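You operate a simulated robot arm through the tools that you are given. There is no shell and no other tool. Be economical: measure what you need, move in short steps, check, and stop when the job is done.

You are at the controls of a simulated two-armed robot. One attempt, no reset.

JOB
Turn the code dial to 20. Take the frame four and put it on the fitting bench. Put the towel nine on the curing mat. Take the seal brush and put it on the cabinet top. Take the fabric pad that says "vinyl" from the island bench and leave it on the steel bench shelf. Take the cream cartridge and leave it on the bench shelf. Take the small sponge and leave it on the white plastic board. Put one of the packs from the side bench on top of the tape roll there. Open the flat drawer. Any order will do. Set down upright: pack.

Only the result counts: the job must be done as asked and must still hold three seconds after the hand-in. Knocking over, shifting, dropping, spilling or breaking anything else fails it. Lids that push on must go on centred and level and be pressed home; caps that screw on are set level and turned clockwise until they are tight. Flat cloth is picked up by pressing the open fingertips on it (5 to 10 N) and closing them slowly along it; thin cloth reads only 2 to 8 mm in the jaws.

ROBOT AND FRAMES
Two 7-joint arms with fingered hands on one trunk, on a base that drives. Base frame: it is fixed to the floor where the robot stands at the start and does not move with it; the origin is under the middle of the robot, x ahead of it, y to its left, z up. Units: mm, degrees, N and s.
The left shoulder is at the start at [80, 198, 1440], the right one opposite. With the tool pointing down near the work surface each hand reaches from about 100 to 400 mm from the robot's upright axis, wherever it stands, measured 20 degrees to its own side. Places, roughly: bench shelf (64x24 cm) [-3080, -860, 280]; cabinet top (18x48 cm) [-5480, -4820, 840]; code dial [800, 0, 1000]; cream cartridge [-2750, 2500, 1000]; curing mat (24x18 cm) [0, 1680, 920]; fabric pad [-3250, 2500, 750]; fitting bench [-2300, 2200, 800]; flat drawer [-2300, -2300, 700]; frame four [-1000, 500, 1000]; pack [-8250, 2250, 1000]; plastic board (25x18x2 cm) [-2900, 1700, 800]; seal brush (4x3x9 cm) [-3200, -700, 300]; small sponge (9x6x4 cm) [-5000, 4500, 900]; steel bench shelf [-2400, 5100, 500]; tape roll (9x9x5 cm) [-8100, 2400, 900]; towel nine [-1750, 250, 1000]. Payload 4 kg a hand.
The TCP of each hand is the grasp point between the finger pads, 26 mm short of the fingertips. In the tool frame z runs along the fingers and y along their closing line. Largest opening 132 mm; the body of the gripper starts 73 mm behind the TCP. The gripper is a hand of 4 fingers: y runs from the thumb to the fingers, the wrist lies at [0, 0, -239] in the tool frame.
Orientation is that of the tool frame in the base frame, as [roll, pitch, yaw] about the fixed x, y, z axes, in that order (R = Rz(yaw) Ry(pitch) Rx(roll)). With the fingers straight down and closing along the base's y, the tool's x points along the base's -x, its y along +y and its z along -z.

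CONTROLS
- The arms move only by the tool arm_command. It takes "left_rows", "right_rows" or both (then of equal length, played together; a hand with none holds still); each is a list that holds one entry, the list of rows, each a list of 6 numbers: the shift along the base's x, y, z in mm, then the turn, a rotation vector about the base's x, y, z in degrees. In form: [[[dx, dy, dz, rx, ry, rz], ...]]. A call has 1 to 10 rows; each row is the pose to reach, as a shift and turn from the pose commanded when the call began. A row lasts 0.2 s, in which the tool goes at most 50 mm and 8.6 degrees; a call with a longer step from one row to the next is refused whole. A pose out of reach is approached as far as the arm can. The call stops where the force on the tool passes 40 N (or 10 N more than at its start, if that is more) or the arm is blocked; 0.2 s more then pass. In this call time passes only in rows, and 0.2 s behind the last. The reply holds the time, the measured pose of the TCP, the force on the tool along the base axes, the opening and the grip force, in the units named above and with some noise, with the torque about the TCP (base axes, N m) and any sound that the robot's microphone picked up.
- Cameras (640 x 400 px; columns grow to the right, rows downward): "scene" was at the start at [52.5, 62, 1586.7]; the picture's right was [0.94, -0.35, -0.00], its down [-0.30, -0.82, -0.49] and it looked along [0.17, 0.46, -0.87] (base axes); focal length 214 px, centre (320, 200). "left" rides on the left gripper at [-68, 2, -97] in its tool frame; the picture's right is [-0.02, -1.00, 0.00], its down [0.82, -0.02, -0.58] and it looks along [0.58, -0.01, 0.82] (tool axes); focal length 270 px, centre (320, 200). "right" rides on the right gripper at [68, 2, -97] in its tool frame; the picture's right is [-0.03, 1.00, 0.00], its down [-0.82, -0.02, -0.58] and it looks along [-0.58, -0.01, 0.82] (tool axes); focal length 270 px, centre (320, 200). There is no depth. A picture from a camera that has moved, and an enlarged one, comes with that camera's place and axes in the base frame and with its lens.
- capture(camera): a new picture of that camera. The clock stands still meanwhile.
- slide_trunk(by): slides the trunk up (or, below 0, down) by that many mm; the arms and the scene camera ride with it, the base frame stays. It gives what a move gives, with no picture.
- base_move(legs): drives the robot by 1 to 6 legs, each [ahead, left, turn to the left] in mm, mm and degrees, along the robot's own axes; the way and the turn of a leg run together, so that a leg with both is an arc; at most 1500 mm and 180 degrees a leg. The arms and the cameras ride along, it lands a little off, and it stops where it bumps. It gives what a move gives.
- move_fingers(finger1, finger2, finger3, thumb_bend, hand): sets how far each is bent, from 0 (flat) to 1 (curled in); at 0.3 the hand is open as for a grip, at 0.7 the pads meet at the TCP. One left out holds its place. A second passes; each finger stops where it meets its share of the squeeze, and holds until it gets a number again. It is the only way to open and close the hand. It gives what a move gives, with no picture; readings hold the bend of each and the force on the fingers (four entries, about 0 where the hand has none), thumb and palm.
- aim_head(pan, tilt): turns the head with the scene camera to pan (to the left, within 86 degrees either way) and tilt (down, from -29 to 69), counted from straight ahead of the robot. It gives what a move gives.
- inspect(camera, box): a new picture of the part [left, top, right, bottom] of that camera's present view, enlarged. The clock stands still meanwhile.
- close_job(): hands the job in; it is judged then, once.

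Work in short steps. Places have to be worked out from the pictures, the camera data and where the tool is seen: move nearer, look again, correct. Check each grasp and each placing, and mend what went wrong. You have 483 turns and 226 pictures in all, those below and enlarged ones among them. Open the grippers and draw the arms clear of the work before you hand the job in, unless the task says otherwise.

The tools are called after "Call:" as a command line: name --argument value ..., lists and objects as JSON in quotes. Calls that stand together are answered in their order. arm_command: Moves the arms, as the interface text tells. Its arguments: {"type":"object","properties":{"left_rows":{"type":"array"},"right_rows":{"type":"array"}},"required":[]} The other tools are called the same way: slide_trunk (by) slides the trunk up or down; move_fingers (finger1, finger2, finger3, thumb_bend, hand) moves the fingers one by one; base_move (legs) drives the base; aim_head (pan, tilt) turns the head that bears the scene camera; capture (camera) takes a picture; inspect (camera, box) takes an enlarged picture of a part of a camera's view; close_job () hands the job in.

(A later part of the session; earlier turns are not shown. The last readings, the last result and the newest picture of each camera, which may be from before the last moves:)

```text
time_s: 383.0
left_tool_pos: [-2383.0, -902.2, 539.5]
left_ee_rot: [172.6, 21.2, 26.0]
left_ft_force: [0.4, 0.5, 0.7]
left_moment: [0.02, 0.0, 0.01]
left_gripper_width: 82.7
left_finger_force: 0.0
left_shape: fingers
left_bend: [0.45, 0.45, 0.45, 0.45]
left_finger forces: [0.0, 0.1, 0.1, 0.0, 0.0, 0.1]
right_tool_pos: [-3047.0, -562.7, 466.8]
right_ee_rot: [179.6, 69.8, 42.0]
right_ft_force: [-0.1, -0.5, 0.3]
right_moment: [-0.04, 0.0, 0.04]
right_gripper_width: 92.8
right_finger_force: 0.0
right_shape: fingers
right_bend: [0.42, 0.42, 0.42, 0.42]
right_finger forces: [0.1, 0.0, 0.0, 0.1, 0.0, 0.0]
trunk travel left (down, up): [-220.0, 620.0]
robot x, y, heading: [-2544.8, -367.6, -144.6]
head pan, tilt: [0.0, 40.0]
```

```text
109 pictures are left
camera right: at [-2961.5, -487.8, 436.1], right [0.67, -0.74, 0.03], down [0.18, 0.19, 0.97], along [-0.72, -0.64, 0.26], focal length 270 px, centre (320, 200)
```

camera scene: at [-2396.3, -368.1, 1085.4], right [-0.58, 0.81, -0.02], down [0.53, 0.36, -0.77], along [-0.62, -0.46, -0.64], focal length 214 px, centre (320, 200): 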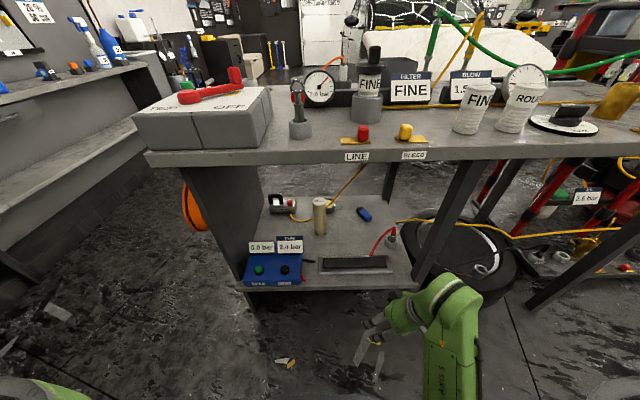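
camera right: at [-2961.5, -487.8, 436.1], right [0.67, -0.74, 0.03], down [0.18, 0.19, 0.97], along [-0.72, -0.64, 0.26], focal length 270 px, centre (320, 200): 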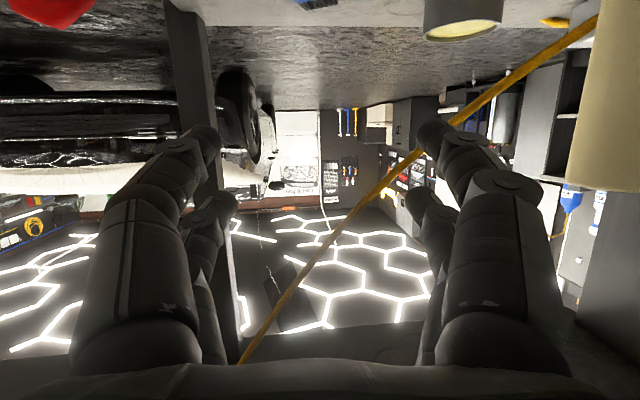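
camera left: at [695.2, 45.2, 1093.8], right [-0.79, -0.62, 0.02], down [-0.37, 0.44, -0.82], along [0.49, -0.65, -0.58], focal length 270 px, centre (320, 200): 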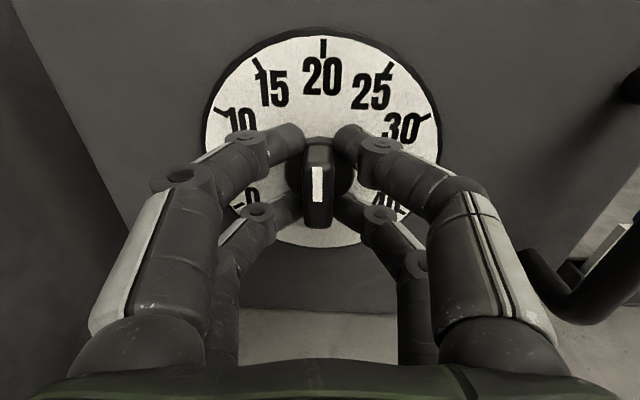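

Only the brush's end shows at the top edge. I tilt the hand 20° further down to see it.

Call:
arm_command --right_rows '[[[0, 0, 0, 5.4, -5.9, 0], [0, 0, 0, 10.8, -11.8, 0], [0, 0, 0, 14, -15.3, 0]]]'

Call:
capture --camera "right"

```text
time_s: 383.8
left_tool_pos: [-2383.5, -901.2, 539.1]
left_ee_rot: [172.8, 21.3, 26.0]
left_ft_force: [-1.1, 0.2, -0.2]
left_moment: [-0.03, 0.02, 0.0]
left_gripper_width: 82.8
left_finger_force: 0.1
left_shape: fingers
left_bend: [0.45, 0.45, 0.45, 0.45]
left_finger forces: [0.1, 0.0, 0.0, 0.0, 0.0, 0.0]
right_tool_pos: [-3045.1, -564.0, 466.0]
right_ee_rot: [179.8, 49.0, 42.3]
right_ft_force: [-0.2, 0.7, -0.8]
right_moment: [0.01, 0.0, -0.02]
right_gripper_width: 93.1
right_finger_force: 0.0
right_shape: fingers
right_bend: [0.42, 0.42, 0.42, 0.42]
right_finger forces: [0.0, 0.0, 0.1, 0.0, 0.0, 0.1]
trunk travel left (down, up): [-220.0, 620.0]
robot x, y, heading: [-2546.2, -369.8, -144.8]
head pan, tilt: [0.0, 40.0]
```

```text
108 pictures are left
camera right: at [-2957.1, -486.3, 478.3], right [0.66, -0.75, 0.02], down [-0.09, -0.05, 0.99], along [-0.74, -0.66, -0.1], focal length 270 px, centre (320, 200)
```

right: 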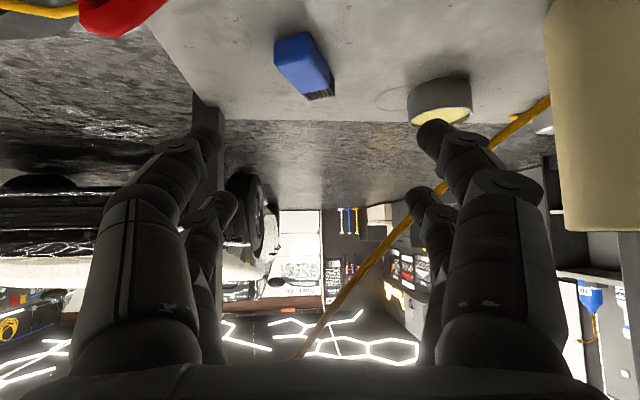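

Now the brush is clear: centre p≈1300, q≈-2970, axis 21° off. I open the hand a bit wider, bring it back to 20° nose-down and move in around the brush down to z≈333.

Call:
move_fingers --hand "right" --finger1 0.37 --finger2 0.37 --finger3 0.37 --thumb_bend 0.37

Call:
arm_command --right_rows '[[[-30, -23, 0, -5.4, 5.9, 0], [-62, -47, -15, -10.8, 11.8, 0], [-85, -66, -45, -14, 15.3, 0], [-95, -73, -85, -14, 15.3, 0], [-105, -80, -115, -14, 15.3, 0], [-118, -90, -128, -14, 15.3, 0]]]'

Call:
capture --camera "right"

```text
time_s: 384.8
left_tool_pos: [-2383.6, -901.3, 539.1]
left_ee_rot: [172.7, 21.4, 26.0]
left_ft_force: [-0.4, -0.1, -0.4]
left_moment: [-0.01, 0.02, 0.02]
left_gripper_width: 82.7
left_finger_force: 0.0
left_shape: fingers
left_bend: [0.45, 0.45, 0.45, 0.45]
left_finger forces: [0.0, 0.0, 0.0, 0.0, 0.0, 0.0]
right_tool_pos: [-3044.0, -564.4, 467.2]
right_ee_rot: [179.7, 49.0, 42.2]
right_ft_force: [0.4, -0.3, 0.9]
right_moment: [0.0, 0.0, 0.04]
right_gripper_width: 109.6
right_finger_force: 0.1
right_shape: fingers
right_bend: [0.37, 0.37, 0.37, 0.37]
right_finger forces: [0.2, 0.0, 0.1, 0.1, 0.1, 0.0]
trunk travel left (down, up): [-220.0, 620.0]
robot x, y, heading: [-2551.5, -367.2, -144.8]
head pan, tilt: [0.0, 40.0]
```

```text
time_s: 386.2
left_tool_pos: [-2382.7, -902.2, 539.5]
left_ee_rot: [172.8, 21.3, 26.0]
left_ft_force: [-0.3, 0.0, 0.0]
left_moment: [0.01, 0.0, 0.01]
left_gripper_width: 82.8
left_finger_force: 0.1
left_shape: fingers
left_bend: [0.45, 0.45, 0.45, 0.45]
left_finger forces: [0.0, 0.0, 0.0, 0.0, 0.1, 0.0]
right_tool_pos: [-3155.3, -665.4, 336.7]
right_ee_rot: [-179.9, 70.0, 42.0]
right_ft_force: [1.1, -1.1, 2.4]
right_moment: [0.15, -0.22, -0.11]
right_gripper_width: 109.6
right_finger_force: 0.0
right_shape: fingers
right_bend: [0.37, 0.37, 0.37, 0.37]
right_finger forces: [0.0, 0.0, 0.0, 0.0, 0.1, 0.0]
right hand out of reach, approached as far as the arm can: row 3, 4, 5, 6
trunk travel left (down, up): [-220.0, 620.0]
robot x, y, heading: [-2543.5, -369.6, -144.7]
head pan, tilt: [0.0, 40.0]
```

```text
107 pictures are left
camera right: at [-3068.9, -591.1, 306.3], right [0.66, -0.75, 0.02], down [0.18, 0.19, 0.96], along [-0.73, -0.63, 0.26], focal length 270 px, centre (320, 200)
```

right: 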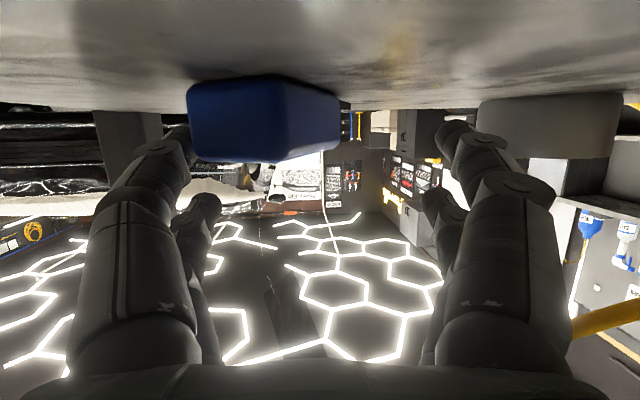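

The hand sits about 20 mm too far right of the brush and at its reach limit. I raise it, drive 40 mm closer, shift 20 mm to the left in the picture (+p), and lower again.

Call:
arm_command --right_rows '[[[0, 0, 25, 0, 0, 0], [5, 5, 50, 0, 0, 0]]]'

Call:
base_move --legs '[[40, 0, 0]]'

Call:
arm_command --right_rows '[[[10, 25, 0, 0, 0, 0]]]'

Call:
capture --camera "right"

```text
time_s: 386.8
left_tool_pos: [-2382.6, -902.6, 538.7]
left_ee_rot: [172.6, 21.3, 25.9]
left_ft_force: [0.8, 0.4, 0.0]
left_moment: [-0.02, 0.0, 0.0]
left_gripper_width: 82.9
left_finger_force: 0.1
left_shape: fingers
left_bend: [0.45, 0.45, 0.45, 0.45]
left_finger forces: [0.1, 0.0, 0.0, 0.0, 0.0, 0.0]
right_tool_pos: [-3144.8, -663.4, 385.9]
right_ee_rot: [-179.9, 69.7, 41.9]
right_ft_force: [0.2, 0.6, 1.2]
right_moment: [0.01, 0.01, 0.0]
right_gripper_width: 109.3
right_finger_force: 0.2
right_shape: fingers
right_bend: [0.37, 0.37, 0.37, 0.37]
right_finger forces: [0.1, 0.0, 0.0, 0.0, 0.0, 0.0]
right hand out of reach, approached as far as the arm can: row 1, 2
trunk travel left (down, up): [-220.0, 620.0]
robot x, y, heading: [-2545.2, -364.5, -144.8]
head pan, tilt: [0.0, 40.0]
```

```text
time_s: 387.7
left_tool_pos: [-2415.5, -924.9, 538.8]
left_ee_rot: [172.7, 21.2, 26.0]
left_ft_force: [0.3, -0.3, 0.1]
left_moment: [0.0, 0.01, -0.01]
left_gripper_width: 82.8
left_finger_force: 0.1
left_shape: fingers
left_bend: [0.45, 0.45, 0.45, 0.45]
left_finger forces: [0.1, 0.1, 0.1, 0.0, 0.1, 0.0]
right_tool_pos: [-3177.4, -687.1, 385.9]
right_ee_rot: [-180.0, 69.7, 42.0]
right_ft_force: [0.3, 0.3, -0.6]
right_moment: [-0.01, 0.01, 0.01]
right_gripper_width: 109.4
right_finger_force: 0.0
right_shape: fingers
right_bend: [0.37, 0.37, 0.37, 0.37]
right_finger forces: [0.0, 0.1, 0.0, 0.0, 0.1, 0.1]
trunk travel left (down, up): [-220.0, 620.0]
robot x, y, heading: [-2579.6, -386.9, -144.8]
head pan, tilt: [0.0, 40.0]
```

```text
time_s: 388.1
left_tool_pos: [-2415.2, -925.7, 539.0]
left_ee_rot: [172.7, 21.3, 26.0]
left_ft_force: [0.5, 0.0, -0.5]
left_moment: [0.0, 0.0, -0.01]
left_gripper_width: 82.5
left_finger_force: 0.1
left_shape: fingers
left_bend: [0.45, 0.45, 0.45, 0.45]
left_finger forces: [0.1, 0.0, 0.0, 0.1, 0.1, 0.0]
right_tool_pos: [-3161.8, -665.5, 386.4]
right_ee_rot: [-179.5, 69.8, 42.1]
right_ft_force: [0.1, -0.5, 0.2]
right_moment: [0.04, 0.01, -0.01]
right_gripper_width: 109.7
right_finger_force: 0.1
right_shape: fingers
right_bend: [0.37, 0.37, 0.37, 0.37]
right_finger forces: [0.0, 0.0, 0.0, 0.1, 0.0, 0.0]
right hand out of reach, approached as far as the arm can: row 1
trunk travel left (down, up): [-220.0, 620.0]
robot x, y, heading: [-2574.1, -391.6, -144.9]
head pan, tilt: [0.0, 40.0]
```

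```text
106 pictures are left
camera right: at [-3076.7, -590.9, 356.3], right [0.66, -0.75, 0.02], down [0.18, 0.19, 0.97], along [-0.73, -0.63, 0.26], focal length 270 px, centre (320, 200)
```

right: 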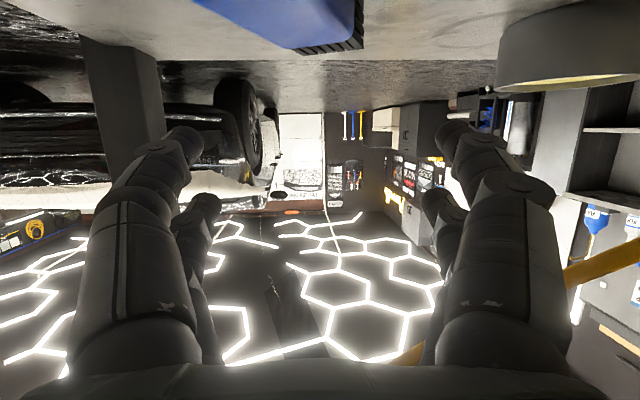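

The hand is now centred over the brush. I lower it about 52 mm with an 8 mm shift, watching forces.

Call:
arm_command --right_rows '[[[-5, 6, -20, 0, 0, 0], [-5, 6, -40, 0, 0, 0], [-5, 6, -52, 0, 0, 0]]]'

Call:
capture --camera "right"

```text
time_s: 388.9
left_tool_pos: [-2413.9, -923.9, 536.6]
left_ee_rot: [172.7, 21.4, 26.0]
left_ft_force: [0.2, -0.3, 0.1]
left_moment: [0.0, 0.01, 0.0]
left_gripper_width: 82.7
left_finger_force: 0.0
left_shape: fingers
left_bend: [0.45, 0.45, 0.45, 0.45]
left_finger forces: [0.0, 0.1, 0.0, 0.1, 0.0, 0.0]
right_tool_pos: [-3165.9, -662.7, 337.1]
right_ee_rot: [-179.4, 70.1, 41.9]
right_ft_force: [3.4, 2.1, 11.3]
right_moment: [1.08, -1.26, 0.05]
right_gripper_width: 109.5
right_finger_force: 0.0
right_shape: fingers
right_bend: [0.37, 0.37, 0.37, 0.37]
right_finger forces: [0.1, 0.0, 0.0, 0.0, 0.0, 0.0]
right hand out of reach, approached as far as the arm can: row 1, 2, 3
trunk travel left (down, up): [-220.0, 620.0]
robot x, y, heading: [-2579.2, -389.5, -144.9]
head pan, tilt: [0.0, 40.0]
```

```text
105 pictures are left
camera right: at [-3079.6, -589.1, 306.3], right [0.66, -0.75, 0.02], down [0.19, 0.19, 0.96], along [-0.73, -0.63, 0.27], focal length 270 px, centre (320, 200)
```

right: 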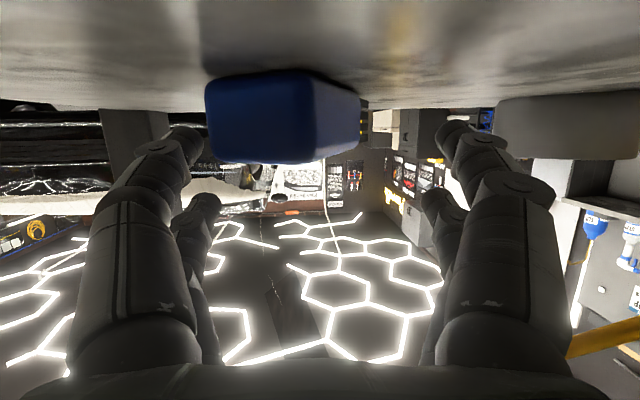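

The camera housing now touches the shelf, but the lower finger pair is level with the upper half of the brush. I close here.

Call:
move_fingers --hand "right" --finger1 0.66 --finger2 0.66 --finger3 0.66 --thumb_bend 0.66

Call:
capture --camera "right"

```text
time_s: 389.9
left_tool_pos: [-2414.6, -924.3, 539.5]
left_ee_rot: [172.7, 21.4, 26.0]
left_ft_force: [-0.2, -0.3, 0.6]
left_moment: [-0.02, -0.03, 0.02]
left_gripper_width: 82.7
left_finger_force: 0.2
left_shape: fingers
left_bend: [0.45, 0.45, 0.45, 0.45]
left_finger forces: [0.1, 0.0, 0.0, 0.0, 0.1, 0.1]
right_tool_pos: [-3165.7, -663.6, 337.0]
right_ee_rot: [-179.5, 70.0, 42.2]
right_ft_force: [-2.5, -0.3, 16.7]
right_moment: [1.5, -1.62, 0.19]
right_gripper_width: 37.8
right_finger_force: 6.5
right_shape: fingers
right_bend: [0.57, 0.66, 0.66, 0.62]
right_finger forces: [6.7, 0.0, 0.1, 0.0, 6.8, 0.1]
trunk travel left (down, up): [-220.0, 620.0]
robot x, y, heading: [-2580.6, -394.0, -144.8]
head pan, tilt: [0.0, 40.0]
```

```text
104 pictures are left
camera right: at [-3079.5, -589.1, 306.3], right [0.66, -0.75, 0.02], down [0.19, 0.19, 0.96], along [-0.73, -0.63, 0.27], focal length 270 px, centre (320, 200)
```

right: 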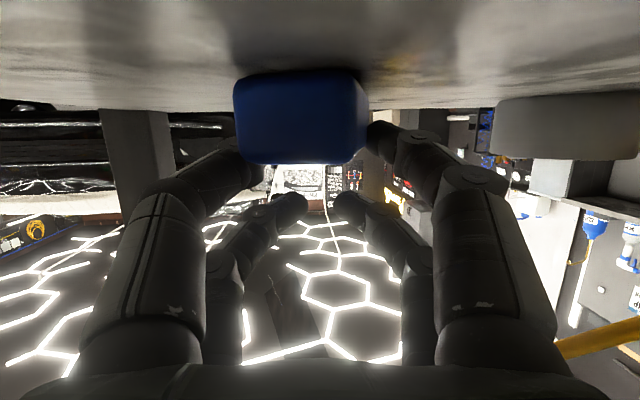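

Finger 1 and thumb hold the brush (38 mm, 6.7 N). I tighten those two, then lift gently.

Call:
move_fingers --hand "right" --finger1 0.74 --thumb_bend 0.74

Call:
arm_command --right_rows '[[[0, 0, 10, 0, 0, 0], [0, 0, 25, 0, 0, 0], [3, 3, 45, 0, 0, 0], [8, 8, 65, 0, 0, 0]]]'

Call:
capture --camera "right"

```text
time_s: 390.9
left_tool_pos: [-2414.8, -924.4, 538.0]
left_ee_rot: [172.8, 21.4, 26.0]
left_ft_force: [-0.9, 0.2, 0.3]
left_moment: [-0.02, 0.03, 0.02]
left_gripper_width: 82.9
left_finger_force: 0.0
left_shape: fingers
left_bend: [0.45, 0.45, 0.45, 0.45]
left_finger forces: [0.0, 0.1, 0.1, 0.0, 0.1, 0.0]
right_tool_pos: [-3165.2, -663.7, 336.8]
right_ee_rot: [-179.4, 70.1, 42.2]
right_ft_force: [-6.8, -3.4, 19.7]
right_moment: [1.48, -1.59, 0.31]
right_gripper_width: 36.4
right_finger_force: 10.7
right_shape: fingers
right_bend: [0.54, 0.66, 0.66, 0.68]
right_finger forces: [10.9, 0.0, 0.1, 0.1, 11.2, 0.1]
trunk travel left (down, up): [-220.0, 620.0]
robot x, y, heading: [-2580.9, -391.2, -144.8]
head pan, tilt: [0.0, 40.0]
```

```text
time_s: 391.9
left_tool_pos: [-2416.1, -925.2, 540.2]
left_ee_rot: [172.7, 21.3, 26.0]
left_ft_force: [0.4, 0.1, -0.4]
left_moment: [-0.01, 0.0, -0.02]
left_gripper_width: 82.7
left_finger_force: 0.2
left_shape: fingers
left_bend: [0.45, 0.45, 0.45, 0.45]
left_finger forces: [0.0, 0.0, 0.0, 0.1, 0.1, 0.0]
right_tool_pos: [-3155.7, -658.2, 396.4]
right_ee_rot: [-179.3, 69.6, 42.1]
right_ft_force: [0.1, 0.6, -0.7]
right_moment: [0.01, 0.0, -0.03]
right_gripper_width: 36.5
right_finger_force: 10.8
right_shape: fingers
right_bend: [0.54, 0.66, 0.66, 0.68]
right_finger forces: [11.0, 0.1, 0.0, 0.0, 11.1, 0.1]
right hand out of reach, approached as far as the arm can: row 3
trunk travel left (down, up): [-220.0, 620.0]
robot x, y, heading: [-2577.8, -387.1, -144.5]
head pan, tilt: [0.0, 40.0]
```

```text
103 pictures are left
camera right: at [-3070.3, -583.5, 365.9], right [0.66, -0.75, 0.02], down [0.18, 0.18, 0.97], along [-0.73, -0.63, 0.26], focal length 270 px, centre (320, 200)
```

right: 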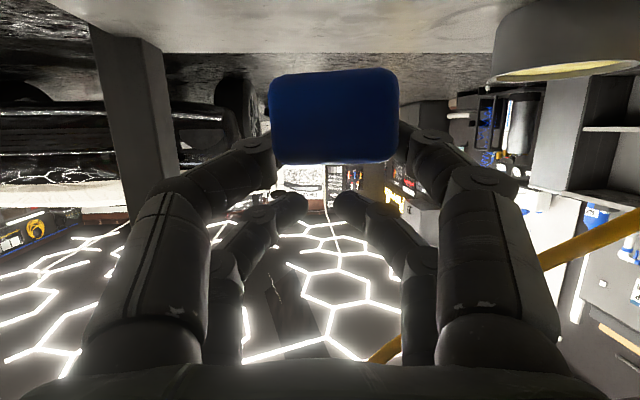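

The brush is in the hand. I draw it back 40 mm, raise it over the cable height, then back the base out.

Call:
arm_command --right_rows '[[[24, 17, 10, 0, 0, 0], [40, 29, 30, 0, 0, 0], [52, 37, 55, 0, 0, 0], [65, 46, 75, 0, 0, 0]]]'

Call:
base_move --legs '[[-420, 0, 0]]'

Call:
slide_trunk --by 400

Call:
capture --camera "scene"

```text
time_s: 392.9
left_tool_pos: [-2414.4, -925.0, 538.7]
left_ee_rot: [172.7, 21.3, 26.0]
left_ft_force: [-0.3, 0.5, 0.7]
left_moment: [0.01, 0.0, -0.04]
left_gripper_width: 82.7
left_finger_force: 0.1
left_shape: fingers
left_bend: [0.45, 0.45, 0.45, 0.45]
left_finger forces: [0.0, 0.0, 0.0, 0.0, 0.0, 0.0]
right_tool_pos: [-3092.7, -609.9, 473.5]
right_ee_rot: [179.9, 69.7, 42.0]
right_ft_force: [0.1, -0.2, -0.9]
right_moment: [0.02, 0.01, 0.0]
right_gripper_width: 36.0
right_finger_force: 11.2
right_shape: fingers
right_bend: [0.54, 0.66, 0.66, 0.68]
right_finger forces: [11.0, 0.1, 0.0, 0.1, 11.0, 0.0]
trunk travel left (down, up): [-220.0, 620.0]
robot x, y, heading: [-2575.8, -392.8, -144.6]
head pan, tilt: [0.0, 40.0]
```

```text
time_s: 395.4
left_tool_pos: [-2077.1, -683.7, 537.6]
left_ee_rot: [172.8, 21.3, 26.1]
left_ft_force: [0.2, -0.9, -0.7]
left_moment: [0.01, 0.01, 0.0]
left_gripper_width: 83.0
left_finger_force: 0.1
left_shape: fingers
left_bend: [0.45, 0.45, 0.45, 0.45]
left_finger forces: [0.0, 0.0, 0.0, 0.0, 0.0, 0.1]
right_tool_pos: [-2754.4, -371.0, 474.0]
right_ee_rot: [179.9, 69.8, 42.0]
right_ft_force: [-0.1, -0.5, 0.3]
right_moment: [0.04, 0.02, -0.01]
right_gripper_width: 36.2
right_finger_force: 10.6
right_shape: fingers
right_bend: [0.54, 0.66, 0.66, 0.68]
right_finger forces: [10.9, 0.1, 0.0, 0.0, 11.0, 0.0]
trunk travel left (down, up): [-220.0, 620.0]
robot x, y, heading: [-2243.9, -150.0, -144.6]
head pan, tilt: [0.0, 40.0]
```

```text
time_s: 399.3
left_tool_pos: [-2076.6, -685.8, 938.3]
left_ee_rot: [172.8, 21.3, 26.0]
left_ft_force: [-0.2, -0.2, 0.2]
left_moment: [0.0, 0.02, 0.02]
left_gripper_width: 82.7
left_finger_force: 0.0
left_shape: fingers
left_bend: [0.45, 0.45, 0.45, 0.45]
left_finger forces: [0.0, 0.0, 0.0, 0.0, 0.0, 0.0]
right_tool_pos: [-2754.0, -371.4, 873.9]
right_ee_rot: [-180.0, 69.7, 42.1]
right_ft_force: [0.1, 0.1, -0.3]
right_moment: [-0.01, 0.01, 0.01]
right_gripper_width: 36.3
right_finger_force: 10.8
right_shape: fingers
right_bend: [0.54, 0.66, 0.66, 0.68]
right_finger forces: [11.1, 0.1, 0.0, 0.0, 11.0, 0.1]
trunk travel left (down, up): [-620.0, 220.0]
robot x, y, heading: [-2237.9, -150.5, -144.7]
head pan, tilt: [0.0, 40.0]
```

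```text
102 pictures are left
camera scene: at [-2335.5, -217.5, 1484.5], right [-0.58, 0.82, 0.0], down [0.52, 0.37, -0.77], along [-0.62, -0.44, -0.64], focal length 214 px, centre (320, 200)
```

scene: 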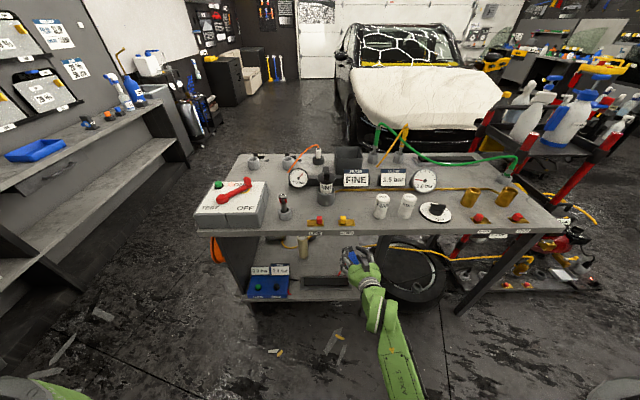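

The brush is safely out. Next the flat drawer in the left wall bench (p≈-536, q≈-3208). I first bring the left hand back in front of the body, then strafe left into the corridor.

Call:
arm_command --left_rows '[[[-46, 12, 0, 0, 0, 0], [-92, 24, 0, 0, 0, 0], [-138, 36, 0, 0, 0, 0], [-184, 48, 0, 0, 0, 0], [-230, 60, 0, 0, 0, 0], [-276, 72, 0, 0, 0, 0], [-320, 82, 0, 0, 0, 0]]]'

Call:
base_move --legs '[[0, 980, 0]]'

Call:
aim_head --pan 25 --tilt 30

Call:
capture --camera "scene"

```text
time_s: 400.5
left_tool_pos: [-2221.7, -649.7, 940.5]
left_ee_rot: [172.3, 21.6, 42.4]
left_ft_force: [-0.2, -0.4, 0.4]
left_moment: [-0.03, 0.0, -0.02]
left_gripper_width: 82.8
left_finger_force: 0.0
left_shape: fingers
left_bend: [0.45, 0.45, 0.45, 0.45]
left_finger forces: [0.1, 0.1, 0.1, 0.0, 0.0, 0.0]
right_tool_pos: [-2754.4, -369.6, 872.5]
right_ee_rot: [179.9, 69.7, 42.0]
right_ft_force: [-0.2, -0.2, -0.4]
right_moment: [0.0, -0.03, 0.0]
right_gripper_width: 36.0
right_finger_force: 11.6
right_shape: fingers
right_bend: [0.54, 0.66, 0.66, 0.68]
right_finger forces: [11.0, 0.1, 0.0, 0.1, 11.0, 0.0]
trunk travel left (down, up): [-620.0, 220.0]
robot x, y, heading: [-2240.5, -152.0, -144.4]
head pan, tilt: [0.0, 40.0]
stopped in row 6 (left hand): the arm was blocked; the commanded pose is now the measured one
```

```text
time_s: 405.6
left_tool_pos: [-1667.8, -1447.9, 939.4]
left_ee_rot: [172.3, 21.6, 41.7]
left_ft_force: [0.1, 0.6, 0.4]
left_moment: [0.03, -0.04, 0.0]
left_gripper_width: 82.6
left_finger_force: 0.0
left_shape: fingers
left_bend: [0.45, 0.45, 0.45, 0.45]
left_finger forces: [0.0, 0.0, 0.1, 0.0, 0.0, 0.0]
right_tool_pos: [-2196.4, -1164.1, 872.7]
right_ee_rot: [179.9, 69.8, 41.2]
right_ft_force: [-0.4, 0.0, -0.4]
right_moment: [0.02, 0.01, -0.02]
right_gripper_width: 36.0
right_finger_force: 11.0
right_shape: fingers
right_bend: [0.54, 0.66, 0.66, 0.68]
right_finger forces: [10.9, 0.0, 0.0, 0.1, 11.0, 0.0]
trunk travel left (down, up): [-620.0, 220.0]
robot x, y, heading: [-1680.5, -948.9, -145.2]
head pan, tilt: [0.0, 40.0]
```

```text
time_s: 406.5
left_tool_pos: [-1666.8, -1447.7, 940.4]
left_ee_rot: [172.4, 21.6, 41.8]
left_ft_force: [-0.2, 0.0, -0.1]
left_moment: [-0.03, 0.04, 0.03]
left_gripper_width: 83.0
left_finger_force: 0.0
left_shape: fingers
left_bend: [0.45, 0.45, 0.45, 0.45]
left_finger forces: [0.0, 0.0, 0.0, 0.0, 0.0, 0.0]
right_tool_pos: [-2196.6, -1164.8, 874.2]
right_ee_rot: [179.8, 69.9, 41.4]
right_ft_force: [-0.2, 0.7, -0.2]
right_moment: [0.02, -0.02, -0.01]
right_gripper_width: 36.2
right_finger_force: 10.6
right_shape: fingers
right_bend: [0.54, 0.66, 0.66, 0.68]
right_finger forces: [11.0, 0.0, 0.1, 0.1, 11.0, 0.0]
trunk travel left (down, up): [-620.0, 220.0]
robot x, y, heading: [-1683.5, -950.8, -145.1]
head pan, tilt: [25.0, 30.0]
```

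```text
101 pictures are left
camera scene: at [-1751.3, -1044.8, 1499.8], right [-0.86, 0.5, 0.0], down [0.25, 0.43, -0.87], along [-0.44, -0.75, -0.5], focal length 214 px, centre (320, 200)
```

scene: 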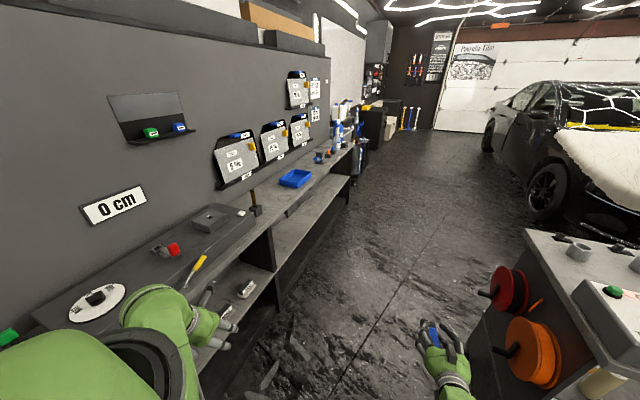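

I zoom on the bench front near the blue tray, where the flat drawer should be.

Call:
inspect --camera "scene" --box '[230, 140, 380, 260]'

```text
3.33 times, centred on (305, 200) of scene
camera zoom: at [-1751.3, -1044.8, 1499.8], right [-0.86, 0.5, 0.0], down [0.25, 0.43, -0.87], along [-0.44, -0.75, -0.5], focal length 715 px, centre (370, 200)
```

zoom: 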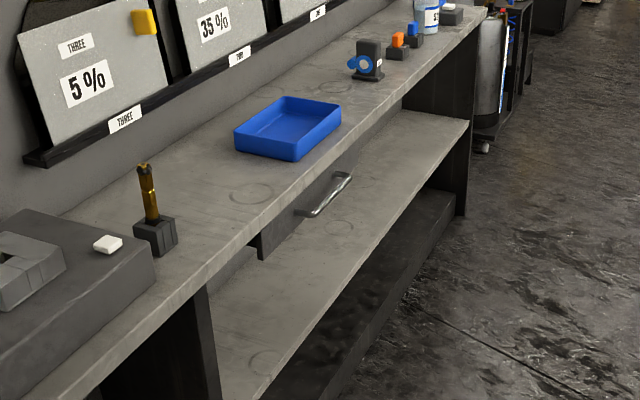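

The drawer has a horizontal bar handle below the bench top, roughly p -410, q -3100, z 790. I shift slightly right, turn to face the bench and strafe along it to q≈-3250.

Call:
base_move --legs '[[0, -60, 0], [0, 0, 90], [0, -1330, 0]]'

Call:
aim_head --pan 10 --tilt 40

Call:
capture --camera "scene"

```text
time_s: 417.6
left_tool_pos: [-2314.6, -1668.1, 939.9]
left_ee_rot: [172.4, 21.6, 133.1]
left_ft_force: [0.3, -0.1, 0.2]
left_moment: [-0.02, -0.02, 0.03]
left_gripper_width: 82.8
left_finger_force: 0.1
left_shape: fingers
left_bend: [0.45, 0.45, 0.45, 0.45]
left_finger forces: [0.1, 0.1, 0.1, 0.0, 0.0, 0.1]
right_tool_pos: [-2585.0, -2204.3, 873.3]
right_ee_rot: [180.0, 69.7, 132.8]
right_ft_force: [-0.7, -0.8, -0.4]
right_moment: [-0.01, 0.02, 0.0]
right_gripper_width: 36.2
right_finger_force: 10.7
right_shape: fingers
right_bend: [0.54, 0.66, 0.66, 0.68]
right_finger forces: [10.8, 0.0, 0.0, 0.1, 10.8, 0.0]
trunk travel left (down, up): [-620.0, 220.0]
robot x, y, heading: [-2807.3, -1689.5, -54.1]
head pan, tilt: [25.0, 30.0]
```

```text
time_s: 418.4
left_tool_pos: [-2315.6, -1668.1, 939.1]
left_ee_rot: [172.4, 21.5, 133.2]
left_ft_force: [0.4, -0.6, -0.2]
left_moment: [-0.05, -0.01, 0.0]
left_gripper_width: 82.8
left_finger_force: 0.0
left_shape: fingers
left_bend: [0.45, 0.45, 0.45, 0.45]
left_finger forces: [0.0, 0.0, 0.0, 0.0, 0.1, 0.0]
right_tool_pos: [-2586.4, -2202.8, 873.4]
right_ee_rot: [180.0, 69.8, 132.7]
right_ft_force: [-0.3, 0.5, -1.5]
right_moment: [-0.03, 0.05, -0.01]
right_gripper_width: 35.9
right_finger_force: 10.3
right_shape: fingers
right_bend: [0.54, 0.66, 0.66, 0.68]
right_finger forces: [10.8, 0.0, 0.1, 0.0, 10.8, 0.1]
trunk travel left (down, up): [-620.0, 220.0]
robot x, y, heading: [-2810.5, -1691.3, -54.3]
head pan, tilt: [10.0, 40.0]
```

```text
99 pictures are left
camera scene: at [-2733.1, -1775.4, 1484.5], right [-0.69, -0.72, 0.0], down [-0.46, 0.45, -0.77], along [0.55, -0.53, -0.64], focal length 214 px, centre (320, 200)
```

scene: 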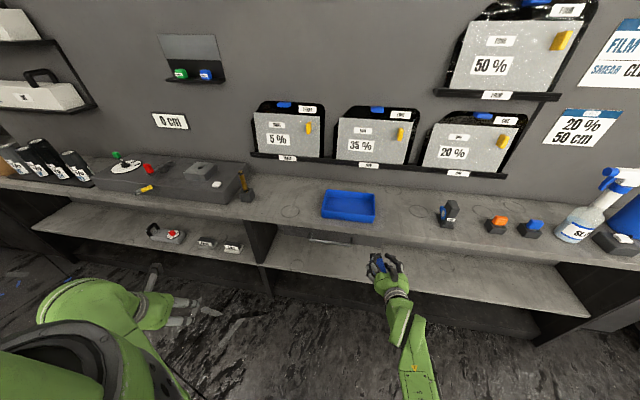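

Two rays give the handle at p≈-453, q≈-3188, z≈755. To keep the brush clear of the bench, I first fold the right hand to point down and draw it back and up.

Call:
arm_command --right_rows '[[[-12, 17, 10, 6.25, 5.76, 0], [-25, 35, 20, 12.5, 11.5, 0], [-38, 53, 30, 18.7, 17.3, 0], [-52, 72, 40, 25, 23, 0], [-65, 91, 50, 31.2, 28.8, 0], [-80, 112, 60, 37.5, 34.6, 0], [-95, 133, 70, 43.7, 40.3, 0], [-110, 154, 80, 50, 46, 0]]]'

Call:
capture --camera "right"

```text
time_s: 420.2
left_tool_pos: [-2313.7, -1667.4, 940.3]
left_ee_rot: [172.4, 21.6, 133.2]
left_ft_force: [-0.3, -0.3, -0.5]
left_moment: [-0.01, -0.03, 0.02]
left_gripper_width: 82.7
left_finger_force: 0.1
left_shape: fingers
left_bend: [0.45, 0.45, 0.45, 0.45]
left_finger forces: [0.0, 0.1, 0.0, 0.1, 0.0, 0.1]
right_tool_pos: [-2695.8, -2048.7, 892.0]
right_ee_rot: [179.8, 2.0, 132.6]
right_ft_force: [0.2, -0.3, -0.8]
right_moment: [0.0, 0.02, 0.01]
right_gripper_width: 35.6
right_finger_force: 11.0
right_shape: fingers
right_bend: [0.54, 0.66, 0.66, 0.68]
right_finger forces: [10.4, 0.0, 0.0, 0.0, 10.6, 0.0]
right hand out of reach, approached as far as the arm can: row 7, 8
trunk travel left (down, up): [-620.0, 220.0]
robot x, y, heading: [-2811.8, -1688.9, -53.9]
head pan, tilt: [10.0, 40.0]
```

```text
98 pictures are left
camera right: at [-2743.3, -1994.4, 987.2], right [0.75, 0.66, 0.0], down [0.52, -0.6, 0.61], along [0.4, -0.45, -0.8], focal length 270 px, centre (320, 200)
```

right: 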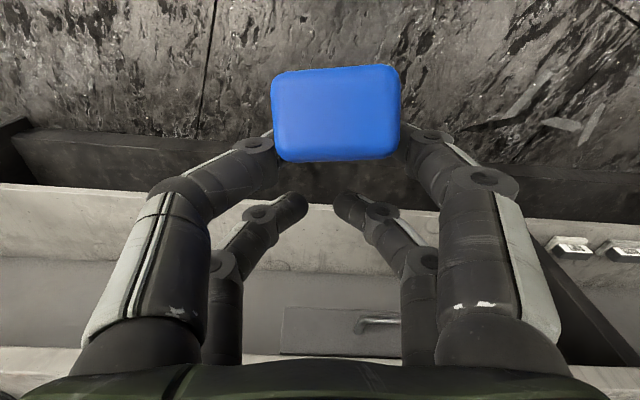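

The brush stays well held. Now I level the left hand to point at the bench while bringing it inward.

Call:
arm_command --left_rows '[[[-14, -22, -5, -6.9, -4.9, 0], [-28, -44, -10, -13.8, -9.9, 0], [-42, -66, -15, -20.8, -14.8, 0], [-56, -88, -20, -27.7, -19.7, 0], [-70, -110, -25, -34.6, -24.7, 0], [-85, -132, -30, -41.5, -29.6, 0], [-100, -155, -35, -48.4, -34.6, 0], [-117, -181, -40, -55.3, -39.5, 0]]]'

Call:
arm_command --left_rows '[[[0, 0, -10, -4.94, 6.92, 0], [0, 0, -20, -9.9, 13.8, 0], [0, 0, -30, -14.8, 20.8, 0], [0, 0, -40, -19.8, 27.7, 0], [0, 0, -50, -24.7, 34.6, 0], [0, 0, -60, -29.6, 41.5, 0], [0, 0, -70, -34.6, 48.4, 0], [0, 0, -80, -39.5, 55.4, 0], [0, 0, -90, -44.5, 62.3, 0], [0, 0, -100, -49.4, 69.2, 0]]]'

Call:
capture --camera "left"

```text
time_s: 421.6
left_tool_pos: [-2306.1, -1737.5, 964.8]
left_ee_rot: [153.9, 78.2, 124.9]
left_ft_force: [-0.1, -0.5, 0.7]
left_moment: [-0.01, -0.02, 0.02]
left_gripper_width: 82.9
left_finger_force: 0.1
left_shape: fingers
left_bend: [0.45, 0.45, 0.45, 0.45]
left_finger forces: [0.0, 0.0, 0.0, 0.1, 0.0, 0.1]
left hand out of reach, approached as far as the arm can: row 7
right_tool_pos: [-2690.7, -2049.2, 891.7]
right_ee_rot: [180.0, 1.8, 132.6]
right_ft_force: [-0.2, 0.1, -0.8]
right_moment: [-0.04, -0.03, 0.01]
right_gripper_width: 35.3
right_finger_force: 9.6
right_shape: fingers
right_bend: [0.54, 0.66, 0.66, 0.68]
right_finger forces: [10.5, 0.0, 0.0, 0.1, 10.6, 0.1]
trunk travel left (down, up): [-620.0, 220.0]
robot x, y, heading: [-2811.0, -1690.3, -53.8]
head pan, tilt: [10.0, 40.0]
stopped in row 7 (left hand): the arm was blocked; the commanded pose is now the measured one
```

```text
time_s: 423.8
left_tool_pos: [-2311.0, -1736.6, 868.6]
left_ee_rot: [-116.4, 4.9, -156.0]
left_ft_force: [-0.1, 0.9, 0.4]
left_moment: [-0.01, 0.01, 0.0]
left_gripper_width: 82.8
left_finger_force: 0.0
left_shape: fingers
left_bend: [0.45, 0.45, 0.45, 0.45]
left_finger forces: [0.0, 0.0, 0.0, 0.0, 0.0, 0.1]
right_tool_pos: [-2696.0, -2046.9, 893.3]
right_ee_rot: [179.8, 2.2, 132.6]
right_ft_force: [0.8, 0.3, -1.2]
right_moment: [-0.04, -0.03, 0.02]
right_gripper_width: 35.5
right_finger_force: 10.5
right_shape: fingers
right_bend: [0.54, 0.66, 0.66, 0.68]
right_finger forces: [10.5, 0.0, 0.0, 0.0, 10.6, 0.0]
trunk travel left (down, up): [-620.0, 220.0]
robot x, y, heading: [-2810.5, -1693.6, -54.0]
head pan, tilt: [10.0, 40.0]
```

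```text
97 pictures are left
camera left: at [-2287.2, -1630.0, 916.3], right [0.13, -0.43, 0.9], down [-0.97, 0.12, 0.2], along [-0.2, -0.9, -0.4], focal length 270 px, centre (320, 200)
```

left: 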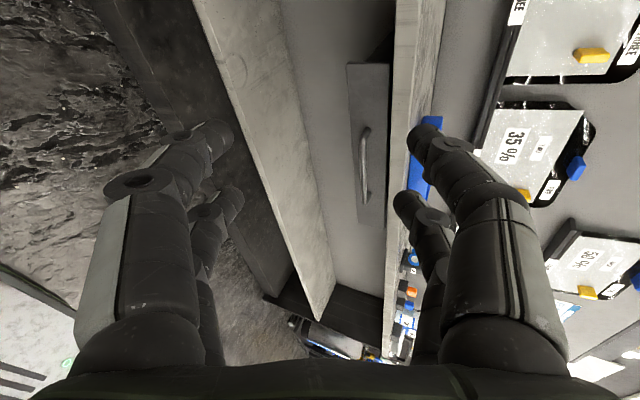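

The handle again comes out at p -453, q≈-3175, z 756 — consistent. I correct the left hand's nose (28°) and lower it to the handle's height, then shift the base right 165 and ahead 200.

Call:
arm_command --left_rows '[[[0, 0, -28, -5.4, -3.8, 2.15], [0, 0, -56, -10.8, -7.6, 4.3], [0, 0, -85, -16.1, -11.5, 6.45], [0, 0, -113, -21.5, -15.3, 8.6]]]'

Call:
base_move --legs '[[0, -165, 0], [180, 0, 0]]'

Call:
capture --camera "left"

```text
time_s: 424.8
left_tool_pos: [-2311.2, -1735.9, 755.1]
left_ee_rot: [-89.8, 7.7, -144.1]
left_ft_force: [-0.2, 0.4, -0.3]
left_moment: [-0.01, 0.0, 0.03]
left_gripper_width: 82.9
left_finger_force: 0.0
left_shape: fingers
left_bend: [0.45, 0.45, 0.45, 0.45]
left_finger forces: [0.0, 0.0, 0.0, 0.0, 0.0, 0.0]
right_tool_pos: [-2695.2, -2047.2, 893.2]
right_ee_rot: [179.9, 2.3, 132.6]
right_ft_force: [-0.4, -1.0, -0.3]
right_moment: [-0.01, 0.01, 0.01]
right_gripper_width: 35.7
right_finger_force: 10.5
right_shape: fingers
right_bend: [0.54, 0.66, 0.66, 0.68]
right_finger forces: [10.4, 0.0, 0.0, 0.1, 10.5, 0.0]
trunk travel left (down, up): [-620.0, 220.0]
robot x, y, heading: [-2810.6, -1687.9, -54.0]
head pan, tilt: [10.0, 40.0]
```

```text
time_s: 427.4
left_tool_pos: [-2341.8, -1977.6, 755.6]
left_ee_rot: [-89.9, 7.7, -144.4]
left_ft_force: [-0.2, 0.6, -0.1]
left_moment: [0.01, 0.0, -0.02]
left_gripper_width: 83.1
left_finger_force: 0.0
left_shape: fingers
left_bend: [0.45, 0.45, 0.45, 0.45]
left_finger forces: [0.0, 0.1, 0.0, 0.0, 0.0, 0.0]
right_tool_pos: [-2726.2, -2289.5, 893.4]
right_ee_rot: [179.8, 2.3, 132.5]
right_ft_force: [-0.1, 0.7, -0.3]
right_moment: [-0.08, 0.02, -0.02]
right_gripper_width: 35.7
right_finger_force: 10.4
right_shape: fingers
right_bend: [0.54, 0.66, 0.66, 0.68]
right_finger forces: [10.5, 0.0, 0.0, 0.0, 10.6, 0.0]
trunk travel left (down, up): [-620.0, 220.0]
robot x, y, heading: [-2840.9, -1930.8, -53.9]
head pan, tilt: [10.0, 40.0]
```

```text
96 pictures are left
camera left: at [-2342.6, -1860.4, 762.3], right [-0.09, -0.06, 0.99], down [-1.0, 0.0, -0.09], along [0.01, -1.0, -0.06], focal length 270 px, centre (320, 200)
```

left: 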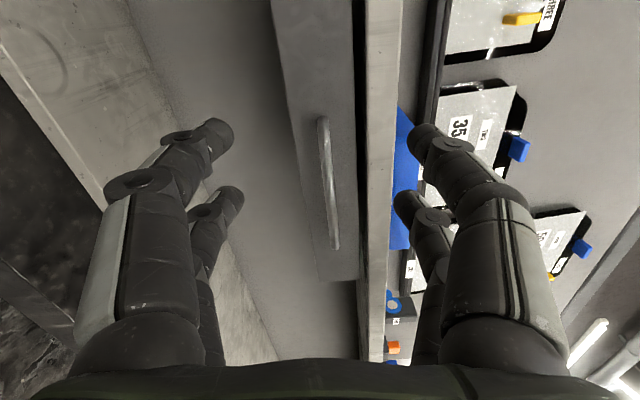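

Handle seen clearly: p -453, q -3172, z 755. I shift the hand sideways to it and advance to about 50 mm before it.

Call:
arm_command --left_rows '[[[-32, -23, 0, 0, 0, 0], [-64, -46, 0, 0, 0, 0], [-95, -68, 0, 0, 0, 0], [-70, -104, 0, 0, 0, 0], [-42, -143, 0, 0, 0, 0], [-9, -188, 0, 0, 0, 0]]]'

Call:
capture --camera "left"

```text
refused: row 6 steps farther than a row can; nothing moved
```

```text
95 pictures are left
camera left: at [-2342.6, -1860.4, 762.3], right [-0.09, -0.06, 0.99], down [-1.0, 0.0, -0.09], along [0.01, -1.0, -0.06], focal length 270 px, centre (320, 200)
```

left: 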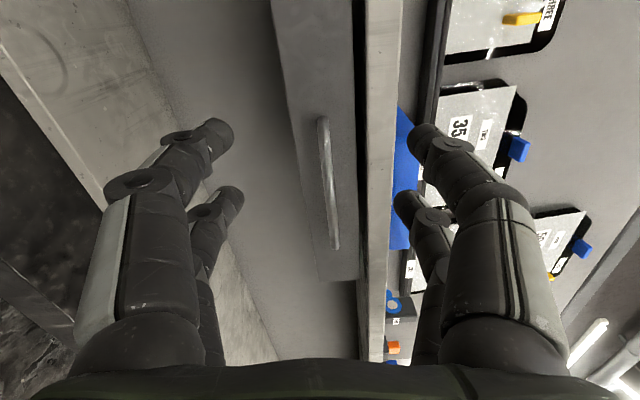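

I split the last step in two and resend.

Call:
arm_command --left_rows '[[[-32, -23, 0, 0, 0, 0], [-64, -46, 0, 0, 0, 0], [-95, -68, 0, 0, 0, 0], [-73, -98, 0, 0, 0, 0], [-50, -130, 0, 0, 0, 0], [-28, -161, 0, 0, 0, 0], [-9, -188, 0, 0, 0, 0]]]'

Call:
capture --camera "left"

```text
time_s: 428.6
left_tool_pos: [-2338.2, -2035.4, 750.7]
left_ee_rot: [-90.2, 7.8, -128.3]
left_ft_force: [-0.4, 0.4, -0.7]
left_moment: [-0.03, -0.04, 0.03]
left_gripper_width: 82.9
left_finger_force: 0.1
left_shape: fingers
left_bend: [0.45, 0.45, 0.45, 0.45]
left_finger forces: [0.0, 0.1, 0.0, 0.0, 0.0, 0.1]
right_tool_pos: [-2721.3, -2294.6, 889.4]
right_ee_rot: [179.9, 1.9, 132.5]
right_ft_force: [-0.1, 0.6, 0.0]
right_moment: [-0.03, 0.03, -0.05]
right_gripper_width: 35.7
right_finger_force: 10.5
right_shape: fingers
right_bend: [0.54, 0.66, 0.66, 0.68]
right_finger forces: [10.6, 0.0, 0.0, 0.0, 10.7, 0.0]
trunk travel left (down, up): [-620.0, 220.0]
robot x, y, heading: [-2840.9, -1934.5, -54.0]
head pan, tilt: [10.0, 40.0]
stopped in row 6 (left hand): the arm was blocked; the commanded pose is now the measured one
```

```text
94 pictures are left
camera left: at [-2371.9, -1921.6, 757.6], right [-0.07, -0.09, 0.99], down [-0.96, -0.28, -0.09], along [0.29, -0.96, -0.07], focal length 270 px, centre (320, 200)
```

left: 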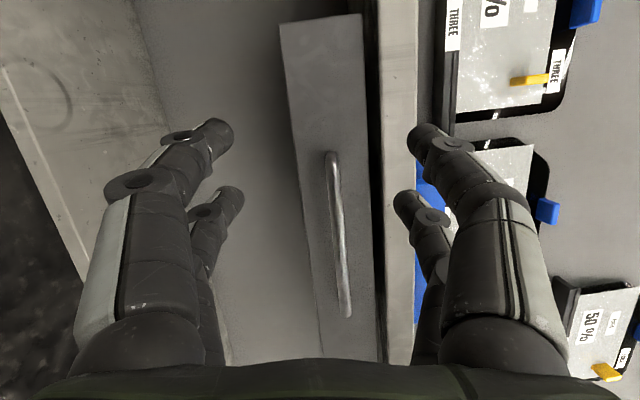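

The arm hit its limit sideways and yawed. I put it back to its earlier good pose and let the base do the rest: right 115, then ahead.

Call:
arm_command --left_rows '[[[0, 28, 2, 0, 0, -8], [-4, 58, 4, 0, 0, -16]]]'

Call:
base_move --legs '[[0, -115, 0], [140, 0, 0]]'

Call:
capture --camera "left"

```text
time_s: 429.2
left_tool_pos: [-2343.7, -1975.4, 756.1]
left_ee_rot: [-90.1, 7.5, -144.3]
left_ft_force: [0.3, 0.4, 0.1]
left_moment: [-0.01, 0.0, -0.05]
left_gripper_width: 83.0
left_finger_force: 0.0
left_shape: fingers
left_bend: [0.45, 0.45, 0.45, 0.45]
left_finger forces: [0.0, 0.0, 0.0, 0.1, 0.1, 0.0]
right_tool_pos: [-2723.7, -2291.1, 892.1]
right_ee_rot: [179.9, 2.1, 132.5]
right_ft_force: [0.3, 0.7, -1.5]
right_moment: [-0.02, 0.02, 0.0]
right_gripper_width: 35.7
right_finger_force: 10.8
right_shape: fingers
right_bend: [0.54, 0.66, 0.66, 0.68]
right_finger forces: [10.6, 0.0, 0.0, 0.1, 10.5, 0.1]
trunk travel left (down, up): [-620.0, 220.0]
robot x, y, heading: [-2837.8, -1931.4, -54.0]
head pan, tilt: [10.0, 40.0]
```

```text
time_s: 431.4
left_tool_pos: [-2357.6, -2151.5, 760.2]
left_ee_rot: [-89.8, 7.7, -143.9]
left_ft_force: [0.3, 0.2, -0.1]
left_moment: [0.0, -0.02, 0.01]
left_gripper_width: 83.3
left_finger_force: 0.0
left_shape: fingers
left_bend: [0.45, 0.45, 0.45, 0.45]
left_finger forces: [0.0, 0.0, 0.0, 0.1, 0.0, 0.0]
right_tool_pos: [-2735.2, -2469.5, 892.7]
right_ee_rot: [179.7, 2.2, 132.8]
right_ft_force: [-0.6, -0.9, -1.1]
right_moment: [-0.05, -0.01, -0.03]
right_gripper_width: 35.6
right_finger_force: 10.5
right_shape: fingers
right_bend: [0.54, 0.66, 0.66, 0.68]
right_finger forces: [10.6, 0.1, 0.0, 0.0, 10.6, 0.0]
trunk travel left (down, up): [-620.0, 220.0]
robot x, y, heading: [-2857.8, -2114.4, -53.6]
head pan, tilt: [10.0, 40.0]
```

```text
93 pictures are left
camera left: at [-2358.5, -2033.7, 766.6], right [-0.09, -0.06, 0.99], down [-1.0, -0.01, -0.09], along [0.02, -1.0, -0.06], focal length 270 px, centre (320, 200)
```

left: 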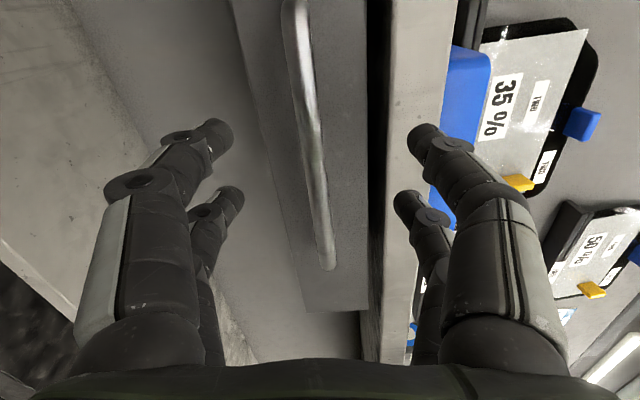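

Aligned with the handle. I narrow the fingers to about 33 mm so the upper ones clear the bench top, and advance 57 mm.

Call:
move_fingers --hand "left" --finger1 0.58 --finger2 0.58 --finger3 0.58 --thumb_bend 0.58

Call:
arm_command --left_rows '[[[11, -16, -2, 0, 0, 0], [22, -31, -4, 0, 0, 0], [33, -46, -5, 0, 0, 0]]]'

Call:
capture --camera "left"

```text
time_s: 432.4
left_tool_pos: [-2357.4, -2152.0, 758.2]
left_ee_rot: [-90.0, 7.8, -143.9]
left_ft_force: [-0.2, 0.1, 0.6]
left_moment: [-0.01, -0.04, -0.02]
left_gripper_width: 43.1
left_finger_force: 0.1
left_shape: fingers
left_bend: [0.57, 0.57, 0.57, 0.57]
left_finger forces: [0.0, 0.1, 0.0, 0.0, 0.0, 0.1]
right_tool_pos: [-2736.2, -2470.1, 892.5]
right_ee_rot: [179.8, 2.1, 132.8]
right_ft_force: [0.4, -0.7, -1.3]
right_moment: [-0.01, -0.03, 0.0]
right_gripper_width: 35.5
right_finger_force: 10.8
right_shape: fingers
right_bend: [0.54, 0.66, 0.66, 0.68]
right_finger forces: [10.6, 0.0, 0.1, 0.0, 10.6, 0.1]
trunk travel left (down, up): [-620.0, 220.0]
robot x, y, heading: [-2850.9, -2116.5, -53.6]
head pan, tilt: [10.0, 40.0]
```

```text
time_s: 433.2
left_tool_pos: [-2324.1, -2199.5, 754.5]
left_ee_rot: [-90.0, 7.7, -143.9]
left_ft_force: [0.6, 0.0, 1.6]
left_moment: [-0.01, 0.02, 0.0]
left_gripper_width: 42.8
left_finger_force: 0.1
left_shape: fingers
left_bend: [0.57, 0.57, 0.57, 0.57]
left_finger forces: [0.0, 0.0, 0.0, 0.0, 0.0, 0.0]
right_tool_pos: [-2734.0, -2471.2, 893.0]
right_ee_rot: [179.7, 2.2, 132.9]
right_ft_force: [0.2, 0.0, -0.9]
right_moment: [0.01, 0.01, -0.02]
right_gripper_width: 35.4
right_finger_force: 10.5
right_shape: fingers
right_bend: [0.54, 0.66, 0.66, 0.68]
right_finger forces: [10.6, 0.1, 0.1, 0.0, 10.6, 0.1]
trunk travel left (down, up): [-620.0, 220.0]
robot x, y, heading: [-2850.7, -2118.5, -53.7]
head pan, tilt: [10.0, 40.0]
```

```text
92 pictures are left
camera left: at [-2324.4, -2081.7, 760.7], right [-0.09, -0.06, 0.99], down [-1.0, -0.01, -0.09], along [0.02, -1.0, -0.06], focal length 270 px, centre (320, 200)
```

left: 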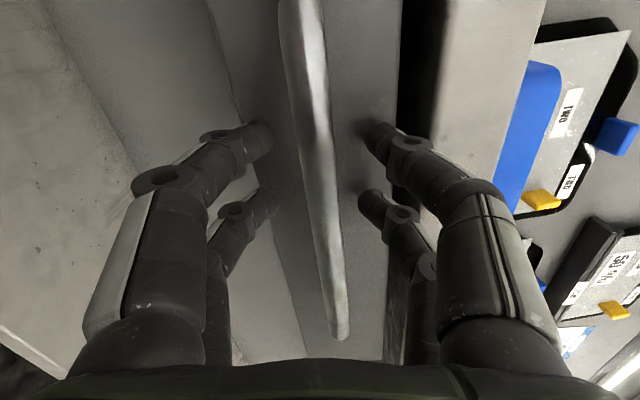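

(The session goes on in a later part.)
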